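You operate a simulated robot arm through the tools that you are given. There is no shell and no other tool. Be economical: measure what you need, move in short steps, check, and stop when the job is done.

You run a simulated two-armed robot. Do the job below in one go: nothing can be reset, and whatever is moved stays where it is left.

TASK
Pick up the red-banded carton with one hand, pass it to the other hand and put it on the shelf under the cream-legged table. Set down upright: red-banded carton.

The check looks at the end state, three seconds after you hand in, the way a careful person would. Anything else that was tipped, shoved, dropped, spilled or broken makes it a failure.

THE ROBOT
Two 7-joint arms with two-finger parallel grippers on one trunk, on a base that drives. Base frame: it is fixed to the floor where the robot stands at the start and does not move with it; the origin is under the middle of the robot, x ahead of it, y to its left, z up. Units: m, rad, N and s.
The left shoulder is at the start at [0.07, 0.163, 1.045], the right one opposite. With the tool pointing down near the work surface each hand reaches from about 0.4 to 0.88 m from the robot's upright axis, wherever it stands, measured 20 degrees to its own side. Places, roughly: shelf under the cream-legged table [0.1, 2.8, 0.2]. Payload 3.43 kg a hand.
Tool frame (each hand has its own): the origin (TCP) lies between the finger pads and is the grasp point; the fingertips stand 0.034 m ahead of it; z points along the fingers, y is the line along which they close. The gripper opens to 0.128 m. The fingers are 0.024 m wide and 0.012 m thick; the gripper's body (0.048 by 0.13 m) begins 0.096 m behind the TCP.
Orientation is that of the tool frame in the base frame, as [roll, pitch, yaw] about the fixed x, y, z axes, in that order (R = Rz(yaw) Ry(pitch) Rx(roll)). With the fingers straight down and closing along the base's y, the tool's x points along the base's -x, its y along +y and its z along -z.

THE INTERFACE
- The arms move only by the tool drive_tool. It takes "left_commands", "right_commands" or both (then of equal length, played together; a hand with none holds still); each is a list of rows, each a list of 3 entries, a list of its own where there are three numbers: the opening, from 0 (shut) to 1 (fully open), then the shift along the tool's x, y, z in m, then the turn, a rotation vector about the tool's x, y, z in rad. In form: [[claw, [x, y, z], [rx, ry, rz]], ...]. A call has 1 to 8 rows; each row shifts and turns the commanded pose from where the row before left it, along the tool's axes as they then stand. Each row takes 0.2 s and may step no farther than 0.05 m and 0.15 rad from the row before; otherwise, or with a gripper value out of range, the whole call is refused. Where a pose cannot be reached the arm comes as near as it can. A force on the tool above 40 N (or 10 N above the force at the start of the call, whichever is more), or a blocked arm, ends the call early, and 0.2 s more pass. The fingers move at their own pace (about 0.153 m/s each) and stop on an object; they squeeze with about 43 N. The grip force told is the motor's: it shows also when the fingers shut on nothing. Time passes only in rows, and 0.2 s behind the last, so rows that do not move let the fingers close. It gives the time, the measured TCP pose, the force on the tool (base axes), the opening and the grip force at its end, in the units of the frame above (readings bear some noise), with the torque about the TCP (base axes, N m) and any sound that the robot's microphone picked up.
- Cameras (640 x 400 px; columns grow to the right, rows downward): "scene" is now at [0.1333, -0.032, 1.2733]; the picture's right is [-0.37, -0.93, 0.00], its down [-0.54, 0.21, -0.82] and it looks along [0.76, -0.30, -0.58] (base axes); focal length 280 px, centre (320, 200). "left" rides on the left gripper at [0.076, 0.011, -0.16] in its tool frame; the picture's right is [-0.15, 0.99, 0.00], its down [-0.88, -0.13, -0.46] and it looks along [-0.45, -0.07, 0.89] (tool axes); focal length 234 px, centre (320, 200). "right" rides on the right gripper at [0.076, -0.011, -0.16] in its tool frame; the picture's right is [0.15, 0.99, 0.00], its down [-0.88, 0.13, -0.46] and it looks along [-0.45, 0.07, 0.89] (tool axes); focal length 234 px, centre (320, 200).
- get_image(camera): a new picture of that camera. The clock stands still meanwhile.
- lift_body(by): slides the trunk up (or, below 0, down) by that many m; the arms and the scene camera ride with it, the base frame stays. It gives what a move gives, with no picture.
- drive_base(legs): drives the robot by 1 to 6 legs, each [ahead, left, turn to the left] in m, m and rad, along the robot's own axes; the way and the turn of a leg run together, so that a leg with both is an arc; at most 1.5 m and 3.142 rad a leg. The arms and the cameras ride along, it lands a little off, and it stops where it bumps. It gives what a move gives.
- turn_head(pan, tilt): turns the head with the scene camera to pan (to the left, within 1.501 rad either way) and tilt (down, from -0.506 to 1.204), counted from straight ahead of the robot. It gives what a move gives.
- pixel_to_xyz(camera, pixels): for up to 12 pixels [column, row] of the newest picture of that camera ("zoom" is the newest enlarged one), the place [x, y, z] in the base frame of the surface seen there, good to about 0.002 m. The clock stands still meanwhile.
- inspect(camera, box): a new picture of the part [left, top, right, bottom] of that camera's present view, enlarged. The clock stands still meanwhile.
- job_done(): hands the job in; it is judged then, once.

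Keep the steps short. Do not move on a guess: measure, check each grasp and each placing, and mend mistakes. In all there are 80 turns and 78 pictures (those below and enlarged ones count). Leave the grippers open and the arms clear of the work at the hand-in unless told otherwise, and finish with a single line.

The tools are called after "Call:" as name(argument=value, ...) on one line, values as JSON. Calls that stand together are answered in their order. drive_tool: Moves the arms, as the interface text tells. Its arguments: {"type":"object","properties":{"left_commands":{"type":"array"},"right_commands":{"type":"array"}},"required":[]} The other tools are called the same way: lift_body (by) slides the trunk up or down; drive_base (legs) drives the base; turn_head (pan, tilt) turns the head that bears the scene camera; get_image (camera) takes a picture; pixel_to_xyz (camera, pixels) gives the place of the surface under pixels of a picture; inspect (camera, box) takes an enlarged picture of a part of a camera's view; job_done () hands the job in.

At the start:

```text
time: 0.0
left_eef_pos: [0.6324, -0.0024, 1.0699]
left_tcp_rot: [3.141, 0.002, 3.141]
left_wrist_force: [0.3, -0.3, -0.6]
left_torque: [-0.05, -0.02, 0.0]
left_opening: 0.1281
left_gripper_force: 0.1
right_eef_pos: [0.374, -0.4133, 1.0132]
right_tcp_rot: [3.141, -0.002, 3.141]
right_wrist_force: [0.6, 0.0, -0.4]
right_torque: [0.03, -0.03, 0.01]
right_opening: 0.1278
right_gripper_force: 0.0
trunk travel left (down, up): [-0.525, 0.415]
robot x, y, heading: [0.0009, -0.0001, -0.001]
head pan, tilt: [-0.375, 0.618]
```

scene: 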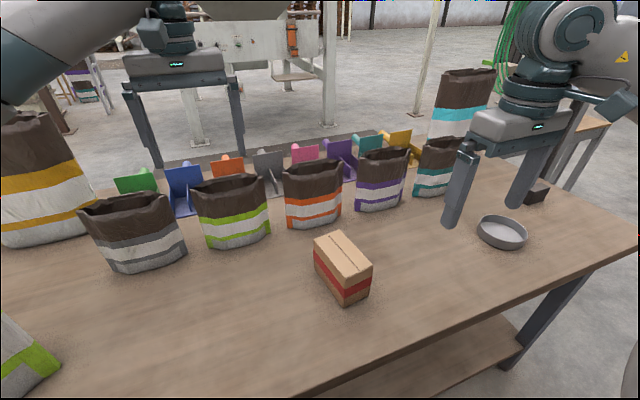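
right: 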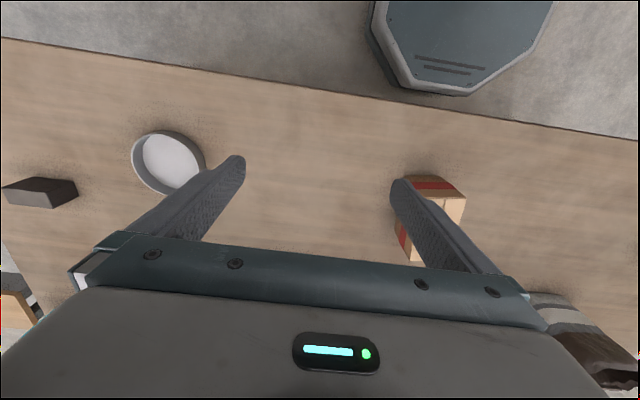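
left: 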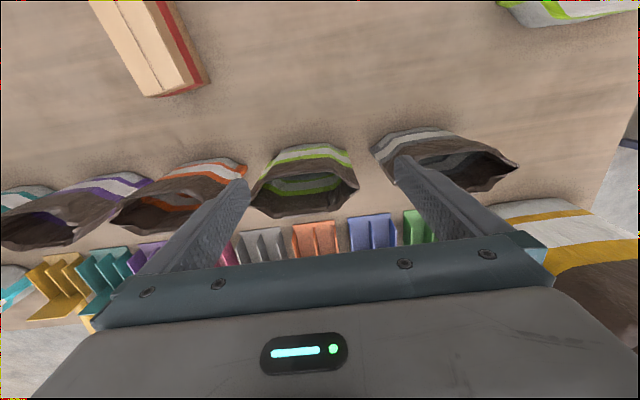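

I see the carton near (342,267) in the scene picture. First I measure its corners and take a closer look.

Call:
pixel_to_xyz(camera="scene", pixels=[[316, 240], [338, 234], [369, 266], [344, 277], [346, 301], [368, 290], [317, 264], [330, 310], [342, 256]])

Call:
inspect(camera="scene", box=[280, 210, 400, 320])

```text
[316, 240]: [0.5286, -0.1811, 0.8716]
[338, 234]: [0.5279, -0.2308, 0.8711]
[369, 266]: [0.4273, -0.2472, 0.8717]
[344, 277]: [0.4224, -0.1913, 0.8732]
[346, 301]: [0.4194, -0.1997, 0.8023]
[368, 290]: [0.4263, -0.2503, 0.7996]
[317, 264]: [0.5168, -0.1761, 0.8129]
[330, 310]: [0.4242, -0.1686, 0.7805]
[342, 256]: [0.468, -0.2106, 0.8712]
```

```text
3.64 times, centred on (340, 265) of scene
```

zoom: 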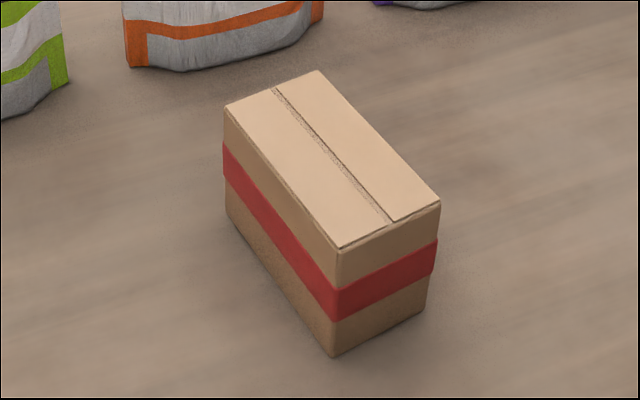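

The carton is about 0.06 × 0.11 × 0.092, top at 0.872, long side near x. Before planning, I look at the destination to the left.

Call:
turn_head(pan=1.5, tilt=0.4)

Call:
get_image(camera="scene")

```text
time: 1.9
left_eef_pos: [0.6315, -0.0027, 1.07]
left_tcp_rot: [-3.14, -0.001, 3.141]
left_wrist_force: [-0.3, -0.3, -0.6]
left_torque: [0.02, 0.04, 0.04]
left_opening: 0.1279
left_gripper_force: 0.0
right_eef_pos: [0.3747, -0.4148, 1.0122]
right_tcp_rot: [3.141, -0.001, -3.14]
right_wrist_force: [-0.5, -0.1, 0.6]
right_torque: [0.0, 0.02, 0.03]
right_opening: 0.1281
right_gripper_force: 0.0
trunk travel left (down, up): [-0.525, 0.415]
robot x, y, heading: [0.0009, 0.0002, 0.001]
head pan, tilt: [1.499, 0.4]
```

```text
73 pictures are left
```

scene: 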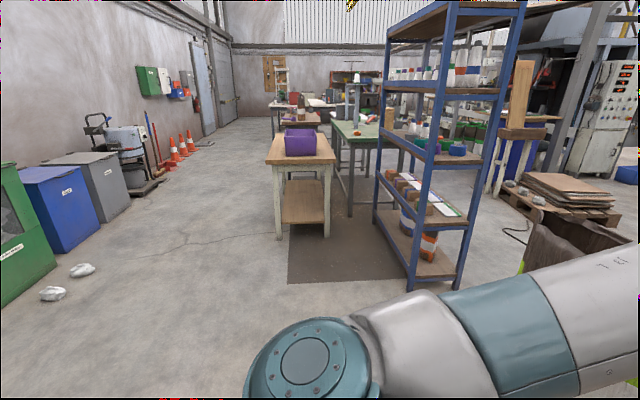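

Call:
inspect(camera="scene", box=[240, 110, 400, 260])

Call:
pixel_to_xyz(camera="scene", pixels=[[300, 220], [285, 195], [325, 220], [322, 196], [267, 163], [334, 163], [278, 237], [326, 235], [284, 222], [412, 287], [376, 222], [300, 190]])

```text
2.67 times, centred on (320, 185) of scene
```

zoom: 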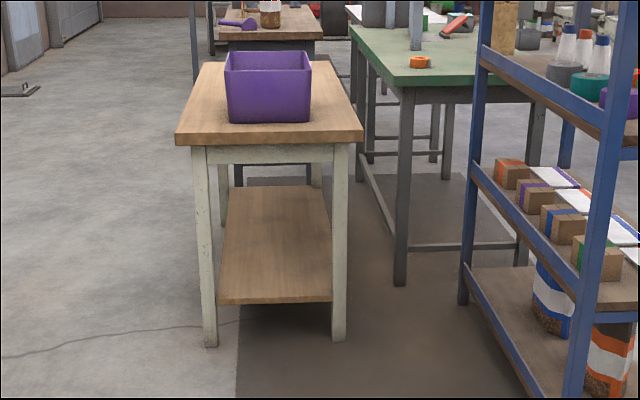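

```text
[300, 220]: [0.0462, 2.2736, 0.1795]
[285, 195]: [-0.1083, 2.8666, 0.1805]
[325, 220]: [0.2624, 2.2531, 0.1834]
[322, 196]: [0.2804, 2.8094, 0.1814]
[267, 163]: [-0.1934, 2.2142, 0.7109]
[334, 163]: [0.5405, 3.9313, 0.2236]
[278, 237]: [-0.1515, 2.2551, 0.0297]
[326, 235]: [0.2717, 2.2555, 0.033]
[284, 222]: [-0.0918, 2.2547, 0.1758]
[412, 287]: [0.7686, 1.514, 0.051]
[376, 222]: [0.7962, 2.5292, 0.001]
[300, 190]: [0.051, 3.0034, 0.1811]
```

The shelf top is at z ≈ 0.181, with its front edge at y ≈ 2.25 and open between front legs at x ≈ -0.15 and 0.27. Next I bring the right hand above the carton and shift the left hand away to the left.

Call:
drive_tool(right_commands=[[1, [-0.02, 0.033, 0], [0, 0, 0]], [1, [-0.02, 0.033, 0], [0, 0, 0]], [1, [-0.02, 0.033, 0], [0, 0, 0]], [1, [-0.02, 0.033, 0], [0, 0, 0]], [1, [-0.02, 0.033, 0], [0, 0, 0]], [1, [-0.02, 0.036, 0], [0, 0, 0]]], left_commands=[[1, [0, 0.04, 0], [0, 0, 0]], [1, [0, 0.04, 0], [0, 0, 0]], [1, [0, 0.04, 0], [0, 0, 0]], [1, [0, 0.03, 0], [0, 0, 0]], [1, [0, 0, 0], [0, 0, 0]], [1, [0, 0, 0], [0, 0, 0]]])

Call:
turn_head(pan=-0.2, tilt=0.75)

Call:
get_image(camera="right")

Call:
get_image(camera="scene")

```text
time: 3.2
left_eef_pos: [0.6341, 0.15, 1.0704]
left_tcp_rot: [-3.141, -0.002, -3.139]
left_wrist_force: [-0.8, 0.2, 0.5]
left_torque: [-0.04, 0.01, -0.01]
left_opening: 0.128
left_gripper_force: 0.1
right_eef_pos: [0.495, -0.2106, 1.0129]
right_tcp_rot: [-3.141, -0.001, -3.141]
right_wrist_force: [0.3, 0.5, -0.2]
right_torque: [-0.06, 0.01, 0.02]
right_opening: 0.1281
right_gripper_force: 0.1
trunk travel left (down, up): [-0.525, 0.415]
robot x, y, heading: [0.0027, 0.0002, 0.001]
head pan, tilt: [1.499, 0.4]
```

```text
time: 5.0
left_eef_pos: [0.633, 0.1475, 1.0704]
left_tcp_rot: [-3.141, 0.0, -3.141]
left_wrist_force: [-0.3, -0.7, -0.3]
left_torque: [0.01, 0.0, -0.02]
left_opening: 0.1281
left_gripper_force: 0.0
right_eef_pos: [0.4943, -0.2122, 1.014]
right_tcp_rot: [-3.142, 0.001, -3.141]
right_wrist_force: [0.3, 1.0, -0.2]
right_torque: [0.02, -0.01, -0.01]
right_opening: 0.1281
right_gripper_force: 0.0
trunk travel left (down, up): [-0.525, 0.415]
robot x, y, heading: [0.0016, -0.0031, -0.004]
head pan, tilt: [-0.201, 0.75]
```

```text
71 pictures are left
```

right: 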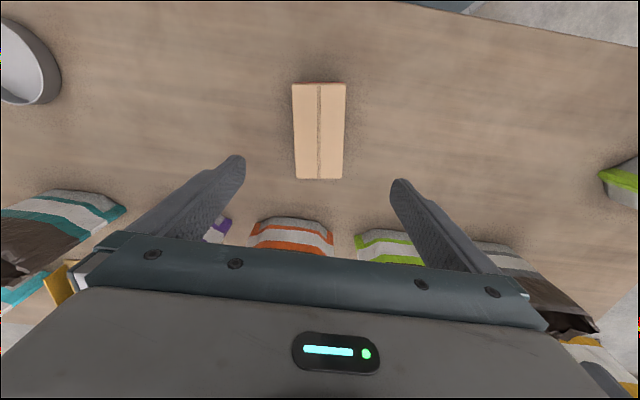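

```text
70 pictures are left
```

scene: 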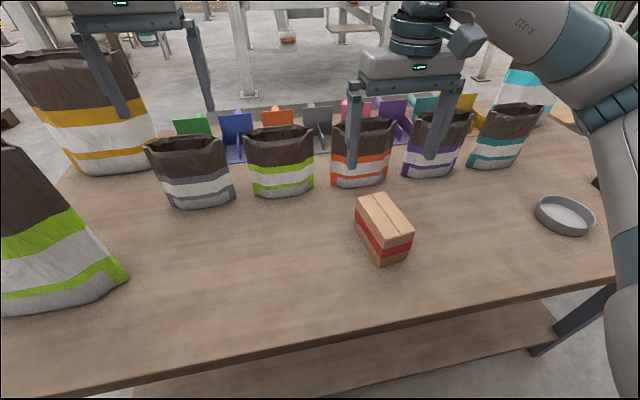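

The right-camera picture shows the carton's top cleanly, from (293,84) to (343,178). I measure its corners and the nearest bags.

Call:
pixel_to_xyz(camera="right", pixels=[[294, 86], [343, 86], [341, 176], [298, 176], [318, 88], [319, 174], [295, 218], [380, 232]])

Call:
pixel_to_xyz(camera="scene", pixels=[[370, 120], [285, 130], [120, 280], [30, 160], [190, 140], [440, 115], [250, 340], [470, 325]])

```text
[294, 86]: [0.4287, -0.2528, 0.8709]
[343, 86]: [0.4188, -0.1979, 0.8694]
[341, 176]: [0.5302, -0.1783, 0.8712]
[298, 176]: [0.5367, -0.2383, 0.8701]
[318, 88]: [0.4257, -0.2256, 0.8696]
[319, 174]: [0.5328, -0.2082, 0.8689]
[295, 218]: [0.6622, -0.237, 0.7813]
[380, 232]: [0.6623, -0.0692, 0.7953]
```

```text
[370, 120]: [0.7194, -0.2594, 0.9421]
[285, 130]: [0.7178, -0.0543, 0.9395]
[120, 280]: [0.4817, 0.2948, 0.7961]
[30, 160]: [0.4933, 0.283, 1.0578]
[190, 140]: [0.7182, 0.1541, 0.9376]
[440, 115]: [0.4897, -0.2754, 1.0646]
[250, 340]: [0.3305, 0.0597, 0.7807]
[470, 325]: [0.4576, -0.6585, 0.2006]
```

The carton is centred at (0.479, -0.217) and turned about +0.15 rad. I will turn the right hand to match, stand above the far half and go down to z ≈ 0.848, then close.

Call:
drive_tool(right_commands=[[1, [-0.01, -0.001, 0], [0, 0, -0.149]], [1, [0, 0, 0.033], [0, 0, 0]], [1, [0, 0, 0.033], [0, 0, 0]], [1, [0, 0, 0.033], [0, 0, 0]], [1, [0, 0, 0.033], [0, 0, 0]], [1, [0, 0, 0], [0, 0, 0]]])

Call:
get_image(camera="right")

```text
time: 6.4
left_eef_pos: [0.6327, 0.1488, 1.0707]
left_tcp_rot: [3.141, -0.002, 3.141]
left_wrist_force: [-0.7, 0.1, -1.0]
left_torque: [0.0, 0.01, -0.02]
left_opening: 0.1279
left_gripper_force: 0.1
right_eef_pos: [0.5027, -0.2118, 0.8794]
right_tcp_rot: [-3.141, -0.002, -2.991]
right_wrist_force: [0.2, -0.6, -0.1]
right_torque: [-0.02, 0.01, -0.02]
right_opening: 0.1281
right_gripper_force: 0.0
trunk travel left (down, up): [-0.525, 0.415]
robot x, y, heading: [-0.0007, -0.0, -0.003]
head pan, tilt: [-0.201, 0.75]
```

```text
69 pictures are left
```

right: 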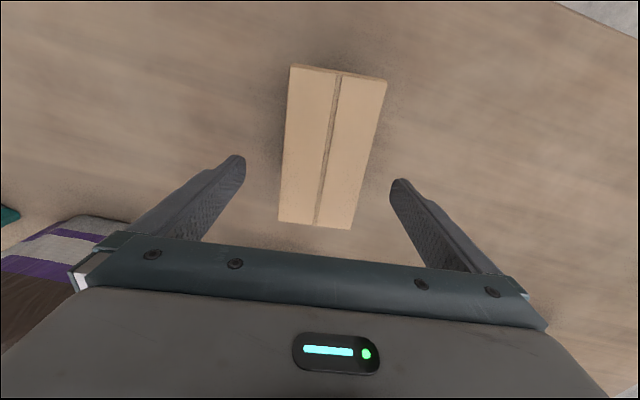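

The seam runs from (340,75) to (317,225), matching the tool's axis, and the fingers straddle the carton. I lower 0.032 and close.

Call:
drive_tool(right_commands=[[1, [0, 0, 0.032], [0, 0, 0]], [0.3, [0, 0, 0], [0, 0, 0]], [0.2, [0, 0, 0], [0, 0, 0]], [0, [0, 0, 0], [0, 0, 0]], [0, [0, 0, 0], [0, 0, 0]]])

```text
time: 7.6
left_eef_pos: [0.6334, 0.1482, 1.0713]
left_tcp_rot: [-3.141, 0.002, -3.141]
left_wrist_force: [-0.1, -0.1, -0.1]
left_torque: [0.01, -0.01, 0.02]
left_opening: 0.1278
left_gripper_force: 0.0
right_eef_pos: [0.5022, -0.2138, 0.8493]
right_tcp_rot: [3.14, 0.001, -2.992]
right_wrist_force: [-0.4, -0.3, 0.6]
right_torque: [0.02, -0.05, 0.02]
right_opening: 0.0646
right_gripper_force: 43.1
trunk travel left (down, up): [-0.525, 0.415]
robot x, y, heading: [0.0004, 0.0002, -0.0]
head pan, tilt: [-0.201, 0.75]
```

Closed on 0.065 m with full grip force. I lift straight up 0.12 and read the force.

Call:
drive_tool(right_commands=[[0, [0, 0, -0.02], [0, 0, 0]], [0, [0, 0, -0.03], [0, 0, 0]], [0, [0, 0, -0.03], [0, 0, 0]], [0, [0, 0, -0.04], [0, 0, 0]], [0, [0, 0, -0.04], [0, 0, 0]], [0, [0, 0, 0], [0, 0, 0]]])

Call:
get_image(camera="scene")

```text
time: 9.0
left_eef_pos: [0.6341, 0.1469, 1.0699]
left_tcp_rot: [3.14, -0.002, 3.141]
left_wrist_force: [-0.4, 0.0, 1.2]
left_torque: [0.01, 0.02, -0.01]
left_opening: 0.128
left_gripper_force: 0.0
right_eef_pos: [0.5055, -0.2141, 1.0088]
right_tcp_rot: [3.14, 0.0, -2.995]
right_wrist_force: [0.4, 0.3, -2.1]
right_torque: [0.02, -0.04, -0.02]
right_opening: 0.0647
right_gripper_force: 43.2
trunk travel left (down, up): [-0.525, 0.415]
robot x, y, heading: [-0.0029, -0.0001, 0.0]
head pan, tilt: [-0.201, 0.75]
```

```text
68 pictures are left
```

scene: 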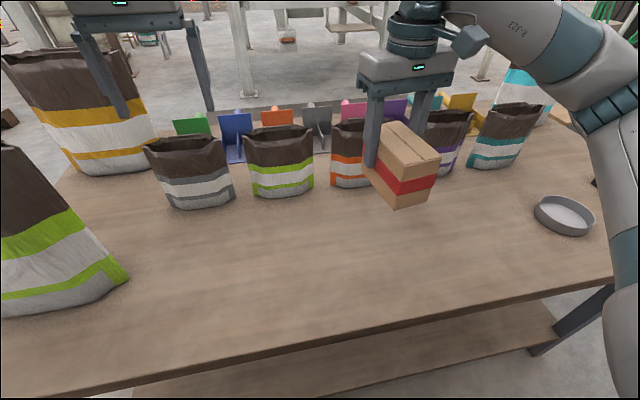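

The carton is held, and I read about 0.2 kg. I raise the trunk 0.25 to clear the bags and look to the right and rear before making room.

Call:
lift_body(by=0.25)

Call:
turn_head(pan=-1.5, tilt=0.6)

Call:
get_image(camera="scene")

```text
time: 11.6
left_eef_pos: [0.6343, 0.1479, 1.3207]
left_tcp_rot: [3.141, 0.001, 3.141]
left_wrist_force: [0.5, 0.5, -0.4]
left_torque: [-0.01, 0.01, -0.01]
left_opening: 0.1277
left_gripper_force: 0.0
right_eef_pos: [0.5055, -0.2141, 1.2594]
right_tcp_rot: [-3.141, -0.001, -2.992]
right_wrist_force: [-0.7, -0.1, -3.1]
right_torque: [0.04, -0.04, 0.01]
right_opening: 0.0648
right_gripper_force: 42.9
trunk travel left (down, up): [-0.775, 0.165]
robot x, y, heading: [0.0015, 0.0019, 0.003]
head pan, tilt: [-0.201, 0.75]
```

```text
time: 13.0
left_eef_pos: [0.6329, 0.1476, 1.3214]
left_tcp_rot: [3.14, 0.0, 3.14]
left_wrist_force: [0.2, 0.4, -0.4]
left_torque: [0.02, -0.02, -0.02]
left_opening: 0.1279
left_gripper_force: 0.1
right_eef_pos: [0.5053, -0.2134, 1.2596]
right_tcp_rot: [-3.141, -0.001, -2.995]
right_wrist_force: [-0.4, -0.3, -1.9]
right_torque: [-0.03, -0.06, -0.01]
right_opening: 0.0646
right_gripper_force: 42.9
trunk travel left (down, up): [-0.775, 0.165]
robot x, y, heading: [-0.0, -0.0019, 0.001]
head pan, tilt: [-1.499, 0.6]
```

```text
67 pictures are left
```

scene: 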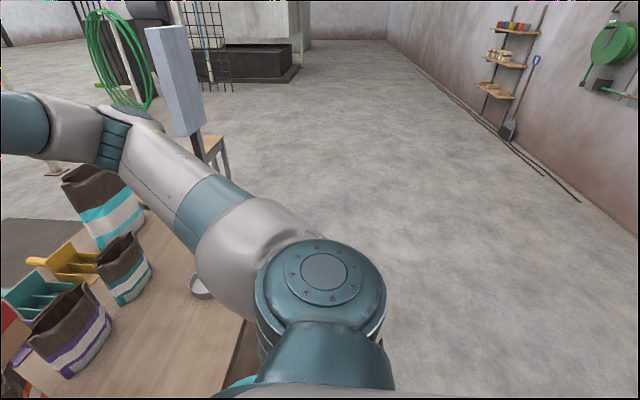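

The floor at the right and rear is open. I back up 0.4 m and watch the arms from the front.

Call:
drive_base(legs=[[-0.4, 0, 0]])

Call:
turn_head(pan=0.0, tilt=0.5)

Call:
get_image(camera="scene")

```text
time: 15.5
left_eef_pos: [0.2367, 0.1498, 1.3206]
left_tcp_rot: [-3.14, -0.001, -3.138]
left_wrist_force: [0.1, 0.2, 0.2]
left_torque: [0.03, 0.0, 0.02]
left_opening: 0.1279
left_gripper_force: 0.0
right_eef_pos: [0.1072, -0.2127, 1.2586]
right_tcp_rot: [-3.141, -0.001, -2.99]
right_wrist_force: [0.0, -0.3, -3.0]
right_torque: [0.0, -0.06, -0.01]
right_opening: 0.065
right_gripper_force: 42.4
trunk travel left (down, up): [-0.775, 0.165]
robot x, y, heading: [-0.4005, -0.003, 0.004]
head pan, tilt: [-1.499, 0.6]
```

```text
time: 17.1
left_eef_pos: [0.2352, 0.1493, 1.3207]
left_tcp_rot: [3.141, -0.002, -3.137]
left_wrist_force: [0.1, -1.1, -0.8]
left_torque: [-0.01, -0.03, 0.01]
left_opening: 0.1281
left_gripper_force: 0.0
right_eef_pos: [0.1072, -0.2132, 1.258]
right_tcp_rot: [-3.141, -0.001, -2.99]
right_wrist_force: [0.1, 1.0, -2.2]
right_torque: [0.05, -0.07, 0.0]
right_opening: 0.0646
right_gripper_force: 43.0
trunk travel left (down, up): [-0.775, 0.165]
robot x, y, heading: [-0.3981, 0.0011, 0.002]
head pan, tilt: [0.0, 0.499]
```

```text
66 pictures are left
```

scene: 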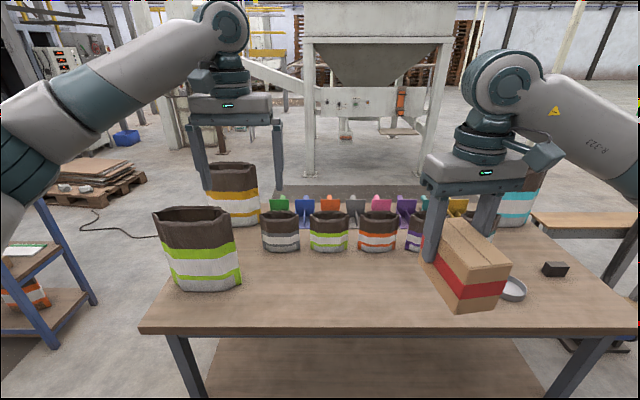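

The carton is held level, and its robot-facing end is free. Plan: the right hand holds it by the far half, and the left hand comes in tilted 45° and grips the near end. First I pull the left hand back a little and tilt it.

Call:
drive_tool(left_commands=[[1, [0.045, 0.01, 0.02], [0, 0, 0]], [1, [0.045, 0.01, 0.02], [0, 0, 0]], [1, [0, 0, 0], [0, -0.131, 0]], [1, [0, 0, 0], [0, -0.131, 0]], [1, [0, 0, 0], [0, -0.131, 0]], [1, [0, 0, 0], [0, -0.131, 0]], [1, [0, 0, 0], [0, -0.131, 0]], [1, [0, 0, 0], [0, -0.131, 0]]])

Call:
drive_tool(right_commands=[[0, [-0.032, 0.026, 0.014], [0, 0, 0]], [0, [-0.032, 0.026, 0.014], [0, 0, 0]], [0, [-0.032, 0.026, 0.014], [0, 0, 0]], [0, [-0.032, 0.026, 0.014], [0, 0, 0]], [0, [-0.032, 0.026, 0.014], [0, 0, 0]], [0, [-0.032, 0.026, 0.014], [0, 0, 0]], [0, [-0.032, 0.026, 0.014], [0, 0, 0]], [0, [0, 0, 0], [0, 0, 0.149]]])

Call:
get_image(camera="scene")

Call:
get_image(camera="left")

```text
refused: row 1 steps farther than a row can; nothing moved
```

```text
time: 18.9
left_eef_pos: [0.2359, 0.1477, 1.3216]
left_tcp_rot: [3.141, 0.0, -3.138]
left_wrist_force: [-0.3, -0.3, 0.1]
left_torque: [0.04, 0.0, -0.02]
left_opening: 0.1281
left_gripper_force: 0.0
right_eef_pos: [0.3013, -0.0005, 1.1606]
right_tcp_rot: [3.141, 0.001, -3.138]
right_wrist_force: [0.0, -1.6, -2.4]
right_torque: [0.07, -0.06, 0.0]
right_opening: 0.0646
right_gripper_force: 43.6
trunk travel left (down, up): [-0.775, 0.165]
robot x, y, heading: [-0.3967, -0.001, 0.009]
head pan, tilt: [0.0, 0.499]
```

```text
65 pictures are left
```

scene: 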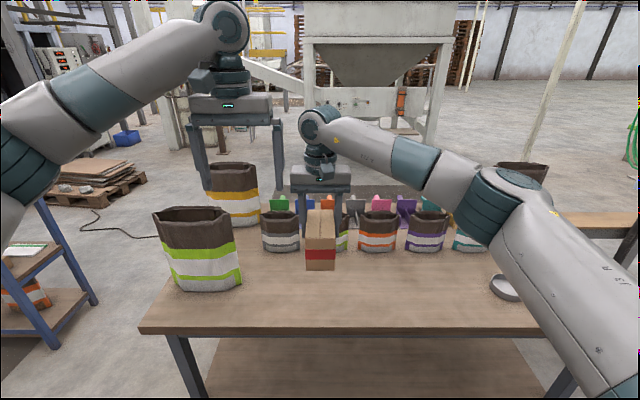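

```text
64 pictures are left
```

left: 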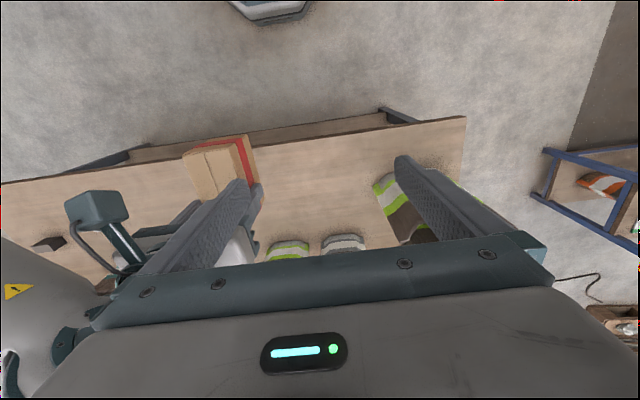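

The left call was refused for a step slightly too long; the right hand moved as meant and is at (0.301, 0.000, 1.161). I redo the left retreat and tilt with shorter steps.

Call:
drive_tool(left_commands=[[1, [0.045, 0.0, 0.01], [0, 0, 0]], [1, [0.045, 0.0, 0.01], [0, 0, 0]], [1, [0, 0, 0], [0, -0.131, 0]], [1, [0, 0, 0], [0, -0.131, 0]], [1, [0, 0, 0], [0, -0.131, 0]], [1, [0, 0, 0], [0, -0.131, 0]], [1, [0, 0, 0], [0, -0.131, 0]], [1, [0, 0, 0], [0, -0.131, 0]]])

Call:
get_image(camera="scene")

```text
time: 20.7
left_eef_pos: [0.1443, 0.1509, 1.2996]
left_tcp_rot: [-3.139, 0.789, -3.139]
left_wrist_force: [0.1, 0.6, -0.1]
left_torque: [-0.02, 0.02, 0.01]
left_opening: 0.1281
left_gripper_force: 0.1
right_eef_pos: [0.301, 0.0001, 1.1601]
right_tcp_rot: [-3.141, 0.001, -3.138]
right_wrist_force: [0.3, 0.4, -2.9]
right_torque: [0.05, -0.03, 0.03]
right_opening: 0.065
right_gripper_force: 42.9
trunk travel left (down, up): [-0.775, 0.165]
robot x, y, heading: [-0.3993, 0.0021, 0.002]
head pan, tilt: [0.0, 0.499]
```

```text
63 pictures are left
```

scene: 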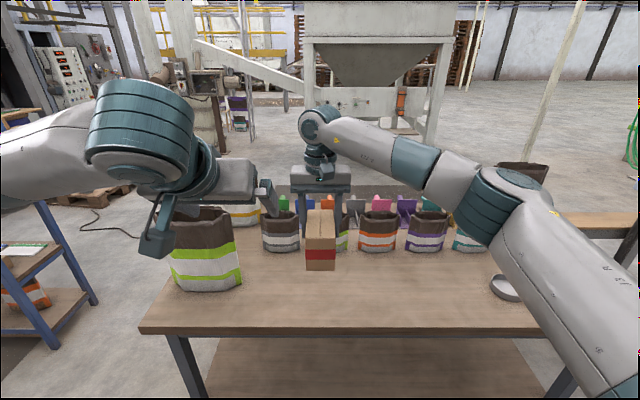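

Left is tilted 45°. I measure the carton's near face, then slide the left hand sideways to a pre-grasp point on the approach line.

Call:
pixel_to_xyz(camera="scene", pixels=[[308, 243], [335, 243], [320, 267], [310, 213], [333, 213], [320, 238]])

Call:
drive_tool(left_commands=[[1, [0.0095, -0.0378, 0.0095], [0, 0, 0]], [1, [0.0095, -0.0378, 0.0095], [0, 0, 0]], [1, [0.0095, -0.0378, 0.0095], [0, 0, 0]], [1, [0.0095, -0.0378, 0.0095], [0, 0, 0]]])

Call:
get_image(camera="left")

Call:
get_image(camera="scene")

```text
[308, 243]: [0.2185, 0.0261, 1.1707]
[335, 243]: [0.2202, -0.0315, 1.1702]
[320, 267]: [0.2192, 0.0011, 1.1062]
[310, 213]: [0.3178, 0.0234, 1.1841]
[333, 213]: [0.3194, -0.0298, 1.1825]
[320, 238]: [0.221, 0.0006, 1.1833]
```

```text
time: 21.7
left_eef_pos: [0.1465, -0.0046, 1.2472]
left_tcp_rot: [3.138, 0.784, -3.14]
left_wrist_force: [0.7, -0.5, 0.6]
left_torque: [0.03, 0.02, 0.04]
left_opening: 0.128
left_gripper_force: 0.2
right_eef_pos: [0.3024, -0.0016, 1.1602]
right_tcp_rot: [3.139, -0.002, -3.14]
right_wrist_force: [0.2, -0.2, -2.7]
right_torque: [0.04, -0.03, 0.02]
right_opening: 0.0646
right_gripper_force: 43.3
trunk travel left (down, up): [-0.775, 0.165]
robot x, y, heading: [-0.3954, -0.0003, 0.007]
head pan, tilt: [0.0, 0.499]
```

```text
62 pictures are left
```

left: 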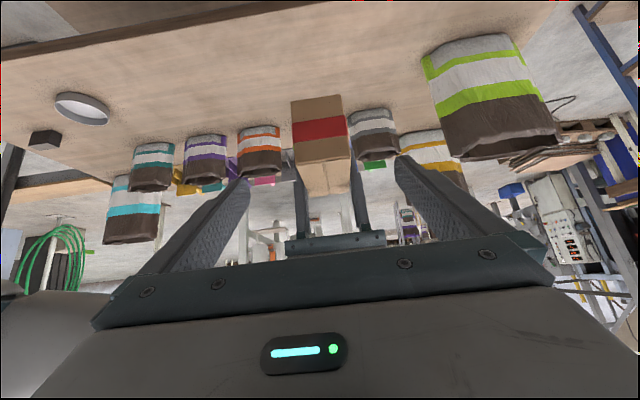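

```text
61 pictures are left
```

scene: 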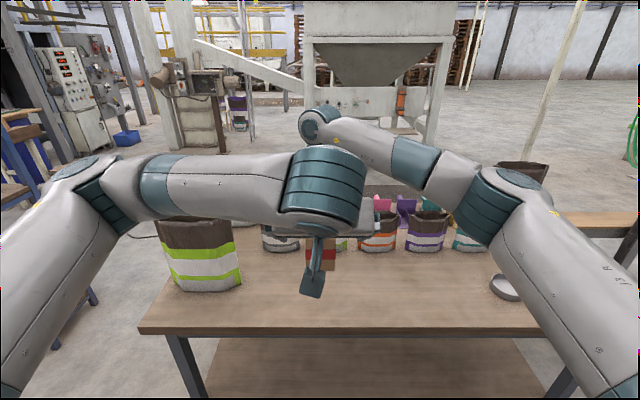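

The carton's near end is at x ≈ 0.22, centred between the left fingers in the left view (about column 322). I advance 0.105 along the tool axis, then check.

Call:
drive_tool(left_commands=[[1, [0, 0.002, 0.035], [0, 0, 0]], [1, [0, 0.001, 0.035], [0, 0, 0]], [1, [0, 0, 0.035], [0, 0, 0]]])

Call:
get_image(camera="left")

Call:
get_image(camera="right")

```text
time: 22.5
left_eef_pos: [0.2214, 0.0019, 1.1725]
left_tcp_rot: [3.14, 0.785, -3.138]
left_wrist_force: [-0.2, -0.2, -0.1]
left_torque: [-0.02, 0.03, -0.02]
left_opening: 0.1281
left_gripper_force: 0.1
right_eef_pos: [0.3014, -0.0, 1.1605]
right_tcp_rot: [-3.14, -0.001, -3.136]
right_wrist_force: [-0.1, -0.3, -2.4]
right_torque: [-0.01, -0.05, -0.01]
right_opening: 0.0645
right_gripper_force: 42.7
trunk travel left (down, up): [-0.775, 0.165]
robot x, y, heading: [-0.3955, 0.0008, 0.007]
head pan, tilt: [0.0, 0.499]
```

```text
60 pictures are left
```

left: 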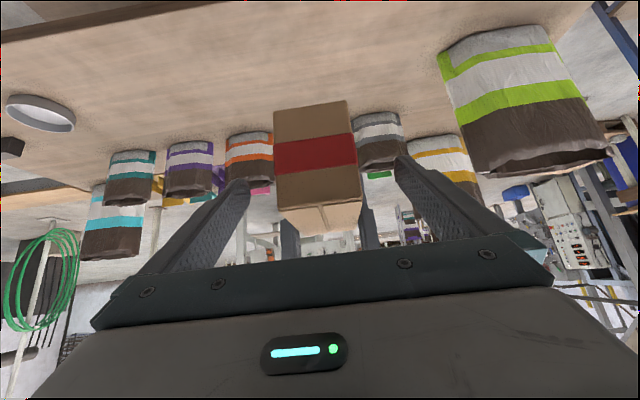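

```text
59 pictures are left
```

right: 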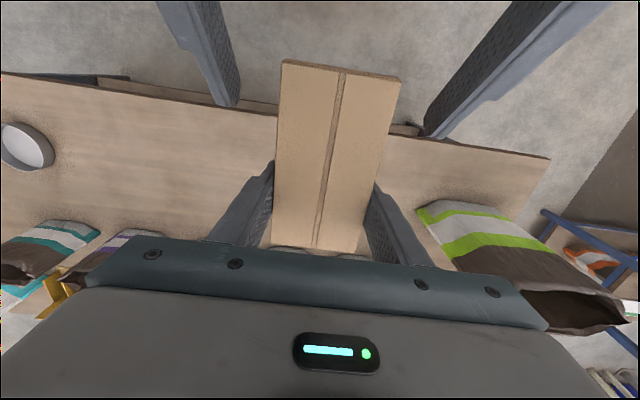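

The left fingers straddle the near end with room on both sides. I advance the last 0.033 and close the left gripper while the right still holds.

Call:
drive_tool(left_commands=[[1, [0, -0.0015, 0.033], [0, 0, 0]], [1, [0, 0, 0], [0, 0, 0]], [0.5, [0, 0, 0], [0, 0, 0]], [0.3, [0, 0, 0], [0, 0, 0]], [0, [0, 0, 0], [0, 0, 0]], [0, [0, 0, 0], [0, 0, 0]]])

Call:
get_image(camera="left")

Call:
get_image(camera="right")

```text
time: 23.9
left_eef_pos: [0.2431, 0.0006, 1.1488]
left_tcp_rot: [3.14, 0.785, -3.137]
left_wrist_force: [2.8, 6.8, -0.7]
left_torque: [-0.2, 0.06, -0.4]
left_opening: 0.0647
left_gripper_force: 42.9
right_eef_pos: [0.3011, 0.0001, 1.1592]
right_tcp_rot: [3.141, -0.003, -3.138]
right_wrist_force: [-2.3, -6.6, -0.4]
right_torque: [0.11, 0.03, 0.8]
right_opening: 0.0649
right_gripper_force: 42.7
trunk travel left (down, up): [-0.775, 0.165]
robot x, y, heading: [-0.3967, -0.0026, 0.004]
head pan, tilt: [0.0, 0.499]
```

```text
58 pictures are left
```

left: 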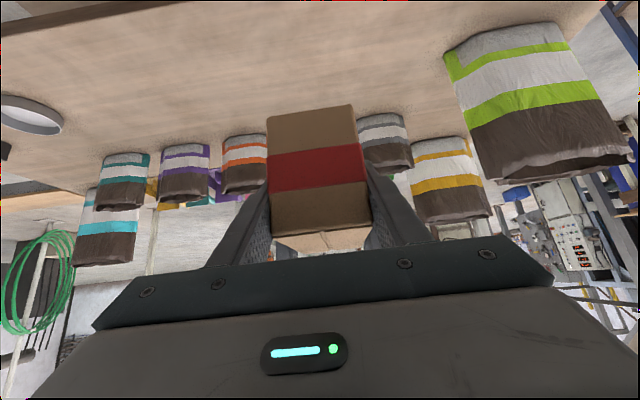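

```text
57 pictures are left
```

right: 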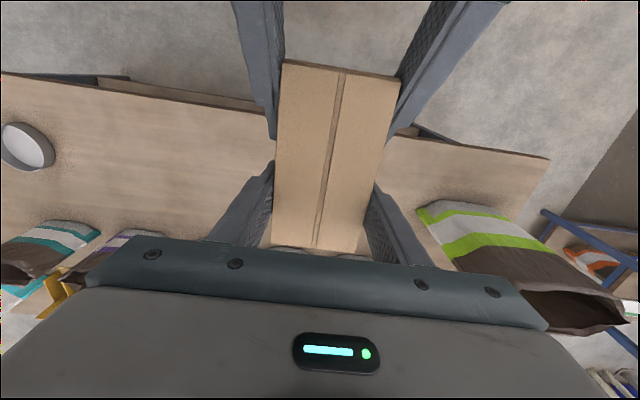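

Both hands hold it: each opening is 0.065 with 43 N. I open the right gripper, then raise it straight up off the carton.

Call:
drive_tool(right_commands=[[0.6, [0, 0, 0], [0, 0, 0]], [1, [0, 0, 0], [0, 0, 0]], [1, [0, 0, 0], [0, 0, 0]], [1, [0, 0, -0.03], [0, 0, 0]], [1, [0, 0, -0.04], [0, 0, 0]], [1, [0, 0, -0.04], [0, 0, 0]]])

Call:
get_image(camera="right")

Call:
get_image(camera="scene")

```text
time: 25.3
left_eef_pos: [0.2416, -0.0003, 1.1503]
left_tcp_rot: [3.142, 0.785, -3.138]
left_wrist_force: [-0.3, -1.0, -0.2]
left_torque: [-0.02, 0.07, -0.03]
left_opening: 0.0646
left_gripper_force: 43.0
right_eef_pos: [0.2972, 0.0006, 1.2712]
right_tcp_rot: [-3.141, 0.0, -3.139]
right_wrist_force: [-0.3, -0.1, 0.1]
right_torque: [-0.04, -0.02, 0.0]
right_opening: 0.1281
right_gripper_force: 0.0
trunk travel left (down, up): [-0.775, 0.165]
robot x, y, heading: [-0.3962, -0.0017, -0.006]
head pan, tilt: [0.0, 0.499]
```

```text
56 pictures are left
```

right: 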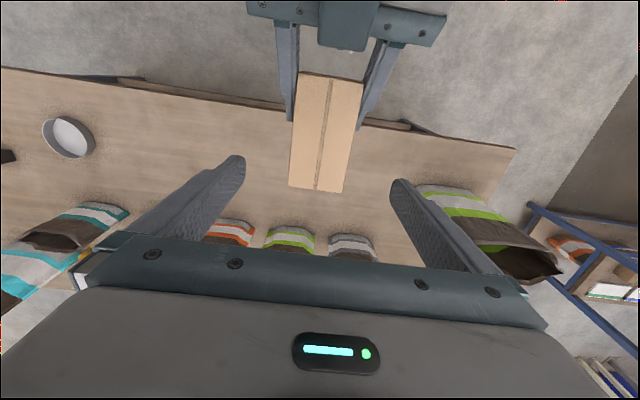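

```text
55 pictures are left
```

scene: 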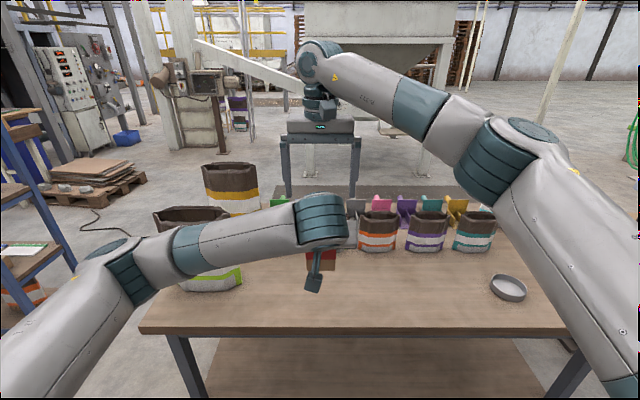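

The left hand alone holds the carton. I withdraw the right arm sideways, then back toward its side.

Call:
drive_tool(right_commands=[[1, [0, -0.045, 0], [0, 0, 0]], [1, [0, -0.045, 0], [0, 0, 0]], [1, [0, -0.045, 0], [0, 0, 0]], [1, [0, -0.045, 0], [0, 0, 0]], [1, [0, -0.045, 0], [0, 0, 0]], [1, [0, -0.045, 0], [0, 0, 0]], [1, [0, -0.045, 0], [0, 0, 0]], [1, [0, -0.045, 0], [0, 0, 0]]])

Call:
drive_tool(right_commands=[[1, [0.045, -0.01, 0], [0, 0, 0]], [1, [0.045, -0.01, 0], [0, 0, 0]], [1, [0.045, -0.01, 0], [0, 0, 0]], [1, [0.045, -0.01, 0], [0, 0, 0]], [1, [0.045, -0.01, 0], [0, 0, 0]], [1, [0.045, -0.01, 0], [0, 0, 0]], [1, [0.03, -0.01, 0], [0, 0, 0]]])

Call:
turn_head(pan=1.5, tilt=0.5)

Call:
get_image(camera="scene")

```text
time: 27.1
left_eef_pos: [0.2424, -0.0012, 1.1495]
left_tcp_rot: [3.141, 0.786, -3.14]
left_wrist_force: [0.0, -0.8, -0.3]
left_torque: [0.0, 0.1, 0.0]
left_opening: 0.0644
left_gripper_force: 43.5
right_eef_pos: [0.3001, -0.3611, 1.2686]
right_tcp_rot: [3.14, 0.0, -3.138]
right_wrist_force: [0.2, 0.1, 0.4]
right_torque: [0.01, -0.01, 0.03]
right_opening: 0.128
right_gripper_force: 0.2
trunk travel left (down, up): [-0.775, 0.165]
robot x, y, heading: [-0.3979, -0.0001, 0.006]
head pan, tilt: [0.0, 0.499]
```

```text
time: 28.7
left_eef_pos: [0.2417, -0.0011, 1.1509]
left_tcp_rot: [3.139, 0.787, -3.138]
left_wrist_force: [-1.0, -0.6, 0.0]
left_torque: [0.02, 0.09, 0.02]
left_opening: 0.0646
left_gripper_force: 42.8
right_eef_pos: [-0.0001, -0.4308, 1.2707]
right_tcp_rot: [3.142, 0.0, -3.137]
right_wrist_force: [-0.6, 0.3, -0.5]
right_torque: [-0.01, 0.02, -0.01]
right_opening: 0.128
right_gripper_force: 0.1
trunk travel left (down, up): [-0.775, 0.165]
robot x, y, heading: [-0.3968, 0.0008, 0.004]
head pan, tilt: [0.0, 0.499]
```

```text
time: 30.3
left_eef_pos: [0.2423, -0.0008, 1.1482]
left_tcp_rot: [-3.141, 0.785, -3.138]
left_wrist_force: [-0.5, -0.1, 1.6]
left_torque: [0.03, 0.07, 0.01]
left_opening: 0.0646
left_gripper_force: 43.4
right_eef_pos: [0.0018, -0.4306, 1.2711]
right_tcp_rot: [3.141, 0.001, -3.136]
right_wrist_force: [0.8, -0.6, 0.1]
right_torque: [0.02, -0.02, 0.0]
right_opening: 0.1283
right_gripper_force: 0.1
trunk travel left (down, up): [-0.775, 0.165]
robot x, y, heading: [-0.3973, -0.0027, 0.003]
head pan, tilt: [1.499, 0.499]
```

```text
54 pictures are left
```

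scene: 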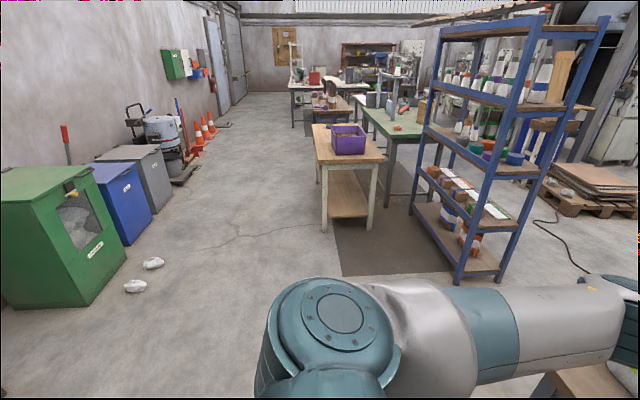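

The way to the cream-legged table is open, with the blue rack at x ≥ 0.77 beside it. I turn left 90° in place, drive ahead 0.9, then check both sides.

Call:
drive_base(legs=[[0, 0, 1.571], [0.9, 0, 0]])

Call:
turn_head(pan=-1.0, tilt=0.4)

Call:
get_image(camera="scene")

Call:
turn_head(pan=-0.2, tilt=0.7)

Call:
get_image(camera="scene")

```text
time: 38.8
left_eef_pos: [-0.3925, 1.5358, 1.1492]
left_tcp_rot: [-3.141, 0.786, -1.57]
left_wrist_force: [0.2, -0.6, 0.1]
left_torque: [-0.09, 0.01, 0.01]
left_opening: 0.0647
left_gripper_force: 43.0
right_eef_pos: [0.0358, 1.2916, 1.2718]
right_tcp_rot: [3.14, 0.001, -1.572]
right_wrist_force: [0.2, 0.4, 0.9]
right_torque: [0.01, 0.01, -0.01]
right_opening: 0.1281
right_gripper_force: 0.1
trunk travel left (down, up): [-0.775, 0.165]
robot x, y, heading: [-0.394, 0.891, 1.568]
head pan, tilt: [1.499, 0.499]
```

```text
time: 41.1
left_eef_pos: [-0.3944, 1.5368, 1.1481]
left_tcp_rot: [-3.141, 0.785, -1.571]
left_wrist_force: [0.2, 0.3, 0.4]
left_torque: [-0.08, 0.01, -0.01]
left_opening: 0.0648
left_gripper_force: 43.0
right_eef_pos: [0.0354, 1.2928, 1.2721]
right_tcp_rot: [3.141, 0.002, -1.572]
right_wrist_force: [0.0, -0.2, 0.5]
right_torque: [-0.04, 0.06, -0.01]
right_opening: 0.1282
right_gripper_force: 0.1
trunk travel left (down, up): [-0.775, 0.165]
robot x, y, heading: [-0.3961, 0.898, 1.566]
head pan, tilt: [-1.0, 0.4]
```

```text
53 pictures are left
```

scene: 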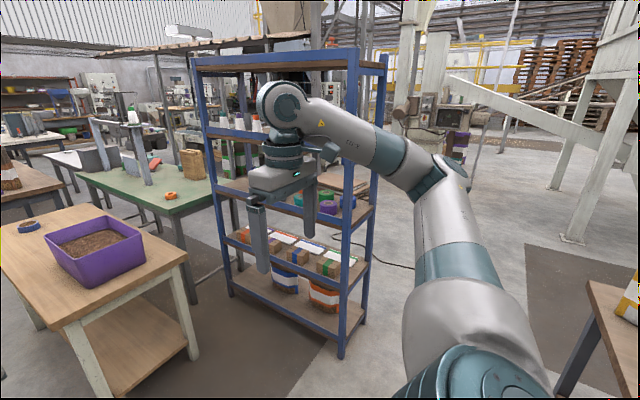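

```text
time: 42.2
left_eef_pos: [-0.3924, 1.5358, 1.1495]
left_tcp_rot: [-3.141, 0.785, -1.571]
left_wrist_force: [-0.4, -0.4, 0.0]
left_torque: [-0.07, -0.02, 0.02]
left_opening: 0.0646
left_gripper_force: 42.9
right_eef_pos: [0.0355, 1.2918, 1.2719]
right_tcp_rot: [-3.142, 0.0, -1.572]
right_wrist_force: [1.2, 0.2, -0.1]
right_torque: [-0.02, -0.01, -0.01]
right_opening: 0.128
right_gripper_force: 0.0
trunk travel left (down, up): [-0.775, 0.165]
robot x, y, heading: [-0.3959, 0.8945, 1.57]
head pan, tilt: [-0.201, 0.7]
```

```text
52 pictures are left
```

scene: 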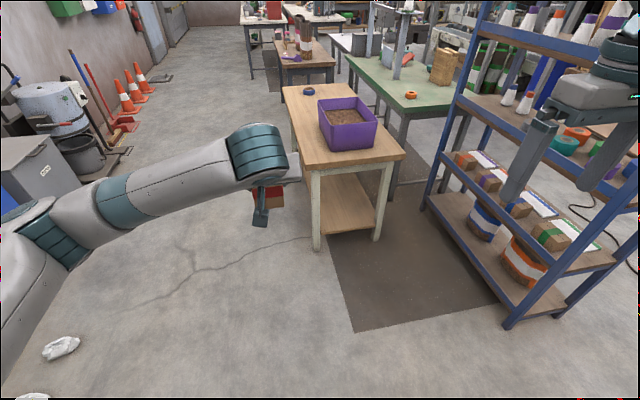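

Now I measure the table front, the shelf and the rack from here.

Call:
pixel_to_xyz(camera="scene", pixels=[[316, 240], [377, 235], [323, 228], [372, 227], [345, 229], [308, 166], [400, 155], [340, 172], [350, 215], [510, 320], [428, 205], [365, 190]])

Call:
inspect(camera="scene", box=[240, 120, 420, 260])

```text
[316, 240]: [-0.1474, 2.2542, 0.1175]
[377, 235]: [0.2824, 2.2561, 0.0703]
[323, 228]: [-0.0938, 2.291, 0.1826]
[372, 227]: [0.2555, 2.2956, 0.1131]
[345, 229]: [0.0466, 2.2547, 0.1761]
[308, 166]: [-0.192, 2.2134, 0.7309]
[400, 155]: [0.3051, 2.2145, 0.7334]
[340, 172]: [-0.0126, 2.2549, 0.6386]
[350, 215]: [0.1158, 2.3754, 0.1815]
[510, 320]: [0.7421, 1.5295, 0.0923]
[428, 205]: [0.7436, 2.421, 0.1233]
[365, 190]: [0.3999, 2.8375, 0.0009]
```

```text
2.86 times, centred on (330, 190) of scene
```

zoom: 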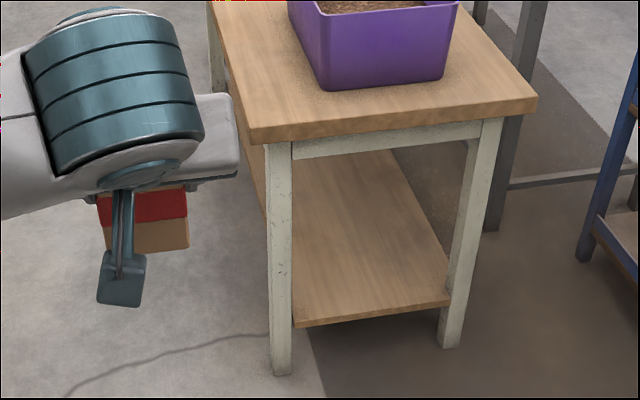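

The shelf top is 0.1815, its front edge y ≈ 2.255, the apron bottom about 0.63, and the legs leave x from about -0.11 to 0.24 free. I drive in front of the table but short of it, to about (-0.05, 1.37).

Call:
drive_base(legs=[[0.47, 0, 0], [0, -0.345, 0]])

Call:
turn_head(pan=-1.2, tilt=0.5)

Call:
get_image(camera="scene")

```text
time: 46.9
left_eef_pos: [-0.0497, 2.0073, 1.1492]
left_tcp_rot: [3.142, 0.787, -1.57]
left_wrist_force: [0.8, -0.6, -3.0]
left_torque: [-0.13, -0.02, -0.01]
left_opening: 0.0645
left_gripper_force: 43.2
right_eef_pos: [0.3803, 1.7637, 1.2717]
right_tcp_rot: [-3.14, 0.001, -1.573]
right_wrist_force: [-0.5, -0.2, -0.2]
right_torque: [0.01, 0.01, -0.01]
right_opening: 0.1278
right_gripper_force: 0.0
trunk travel left (down, up): [-0.775, 0.165]
robot x, y, heading: [-0.0514, 1.3677, 1.572]
head pan, tilt: [-0.201, 0.7]
```

```text
time: 48.2
left_eef_pos: [-0.0464, 2.0067, 1.149]
left_tcp_rot: [3.14, 0.787, -1.57]
left_wrist_force: [-0.6, 1.1, -3.6]
left_torque: [-0.06, -0.02, 0.0]
left_opening: 0.065
left_gripper_force: 43.0
right_eef_pos: [0.3817, 1.7624, 1.2712]
right_tcp_rot: [3.141, 0.0, -1.572]
right_wrist_force: [0.0, 0.5, 0.4]
right_torque: [-0.01, -0.05, -0.04]
right_opening: 0.1282
right_gripper_force: 0.1
trunk travel left (down, up): [-0.775, 0.165]
robot x, y, heading: [-0.048, 1.3641, 1.571]
head pan, tilt: [-1.201, 0.499]
```

```text
50 pictures are left
```

scene: 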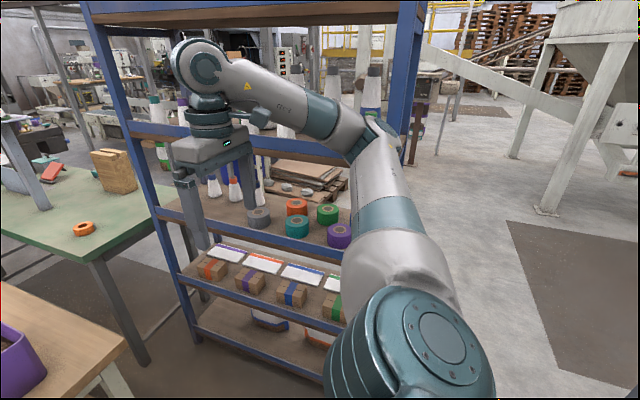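

The right elbow is at about (370,140), near the rack. I measure it and the rack post.

Call:
pixel_to_xyz(camera="scene", pixels=[[365, 148], [385, 130], [340, 120], [400, 160], [410, 60], [335, 320], [150, 200]])

```text
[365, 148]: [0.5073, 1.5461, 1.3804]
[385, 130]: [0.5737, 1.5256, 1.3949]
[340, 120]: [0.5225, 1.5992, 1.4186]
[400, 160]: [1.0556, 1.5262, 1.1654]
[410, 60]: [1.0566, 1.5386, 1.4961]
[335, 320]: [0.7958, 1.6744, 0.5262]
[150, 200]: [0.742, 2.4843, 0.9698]
```

The elbow's outermost point is x ≈ 0.58 and the rack starts at 0.74, so it is clear. I lower the trunk 0.70.

Call:
lift_body(by=-0.7)

Call:
turn_head(pan=0.0, tilt=0.5)

Call:
get_image(camera="scene")

Call:
get_image(camera="left")

```text
refused: -0.7 is not a number from -0.4 to 0.4
```

```text
time: 49.6
left_eef_pos: [-0.0467, 2.0078, 1.1482]
left_tcp_rot: [3.141, 0.787, -1.571]
left_wrist_force: [-0.1, -0.1, -2.7]
left_torque: [-0.08, -0.01, -0.03]
left_opening: 0.0646
left_gripper_force: 43.0
right_eef_pos: [0.3819, 1.7634, 1.2707]
right_tcp_rot: [-3.141, -0.001, -1.574]
right_wrist_force: [0.4, -0.1, -0.7]
right_torque: [-0.04, -0.03, 0.05]
right_opening: 0.128
right_gripper_force: 0.1
trunk travel left (down, up): [-0.775, 0.165]
robot x, y, heading: [-0.049, 1.3656, 1.563]
head pan, tilt: [0.0, 0.499]
```

```text
49 pictures are left
```

scene: 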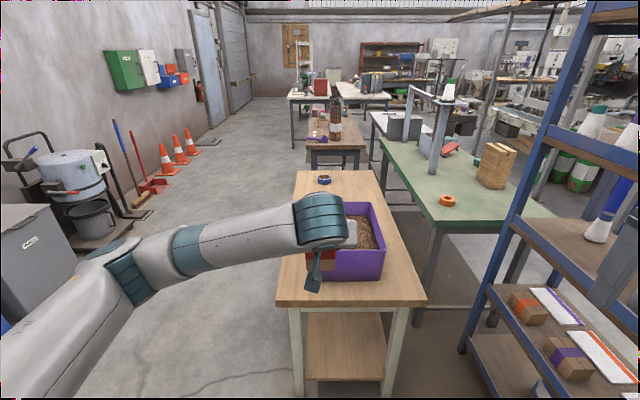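

```text
48 pictures are left
```

left: 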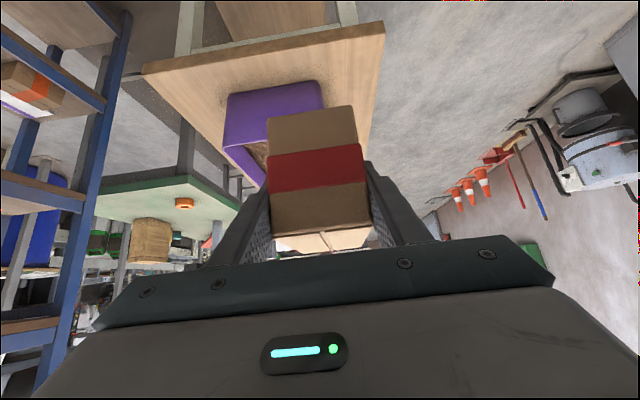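

The lift is limited to 0.4 per call, so I lower in two calls of 0.35.

Call:
lift_body(by=-0.35)

Call:
lift_body(by=-0.35)

Call:
get_image(camera="scene")

```text
time: 53.0
left_eef_pos: [-0.0476, 2.0076, 0.7991]
left_tcp_rot: [3.141, 0.787, -1.573]
left_wrist_force: [0.1, -0.7, -2.7]
left_torque: [-0.09, -0.03, 0.01]
left_opening: 0.0648
left_gripper_force: 43.0
right_eef_pos: [0.3819, 1.763, 0.9202]
right_tcp_rot: [3.142, 0.001, -1.571]
right_wrist_force: [-0.1, 0.4, 0.2]
right_torque: [0.01, -0.01, -0.03]
right_opening: 0.1279
right_gripper_force: 0.0
trunk travel left (down, up): [-0.425, 0.515]
robot x, y, heading: [-0.0485, 1.3661, 1.57]
head pan, tilt: [0.0, 0.499]
```

```text
time: 56.4
left_eef_pos: [-0.0473, 2.0071, 0.4487]
left_tcp_rot: [-3.141, 0.786, -1.572]
left_wrist_force: [0.3, 0.6, -2.5]
left_torque: [-0.07, -0.02, 0.0]
left_opening: 0.0646
left_gripper_force: 43.0
right_eef_pos: [0.3813, 1.7632, 0.5715]
right_tcp_rot: [3.14, 0.0, -1.572]
right_wrist_force: [-0.1, 0.4, 0.7]
right_torque: [-0.02, 0.01, -0.01]
right_opening: 0.128
right_gripper_force: 0.1
trunk travel left (down, up): [-0.075, 0.865]
robot x, y, heading: [-0.05, 1.3699, 1.564]
head pan, tilt: [0.0, 0.499]
```

```text
47 pictures are left
```

scene: 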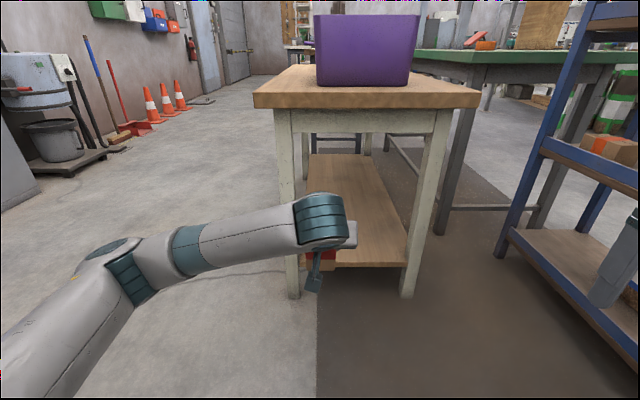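

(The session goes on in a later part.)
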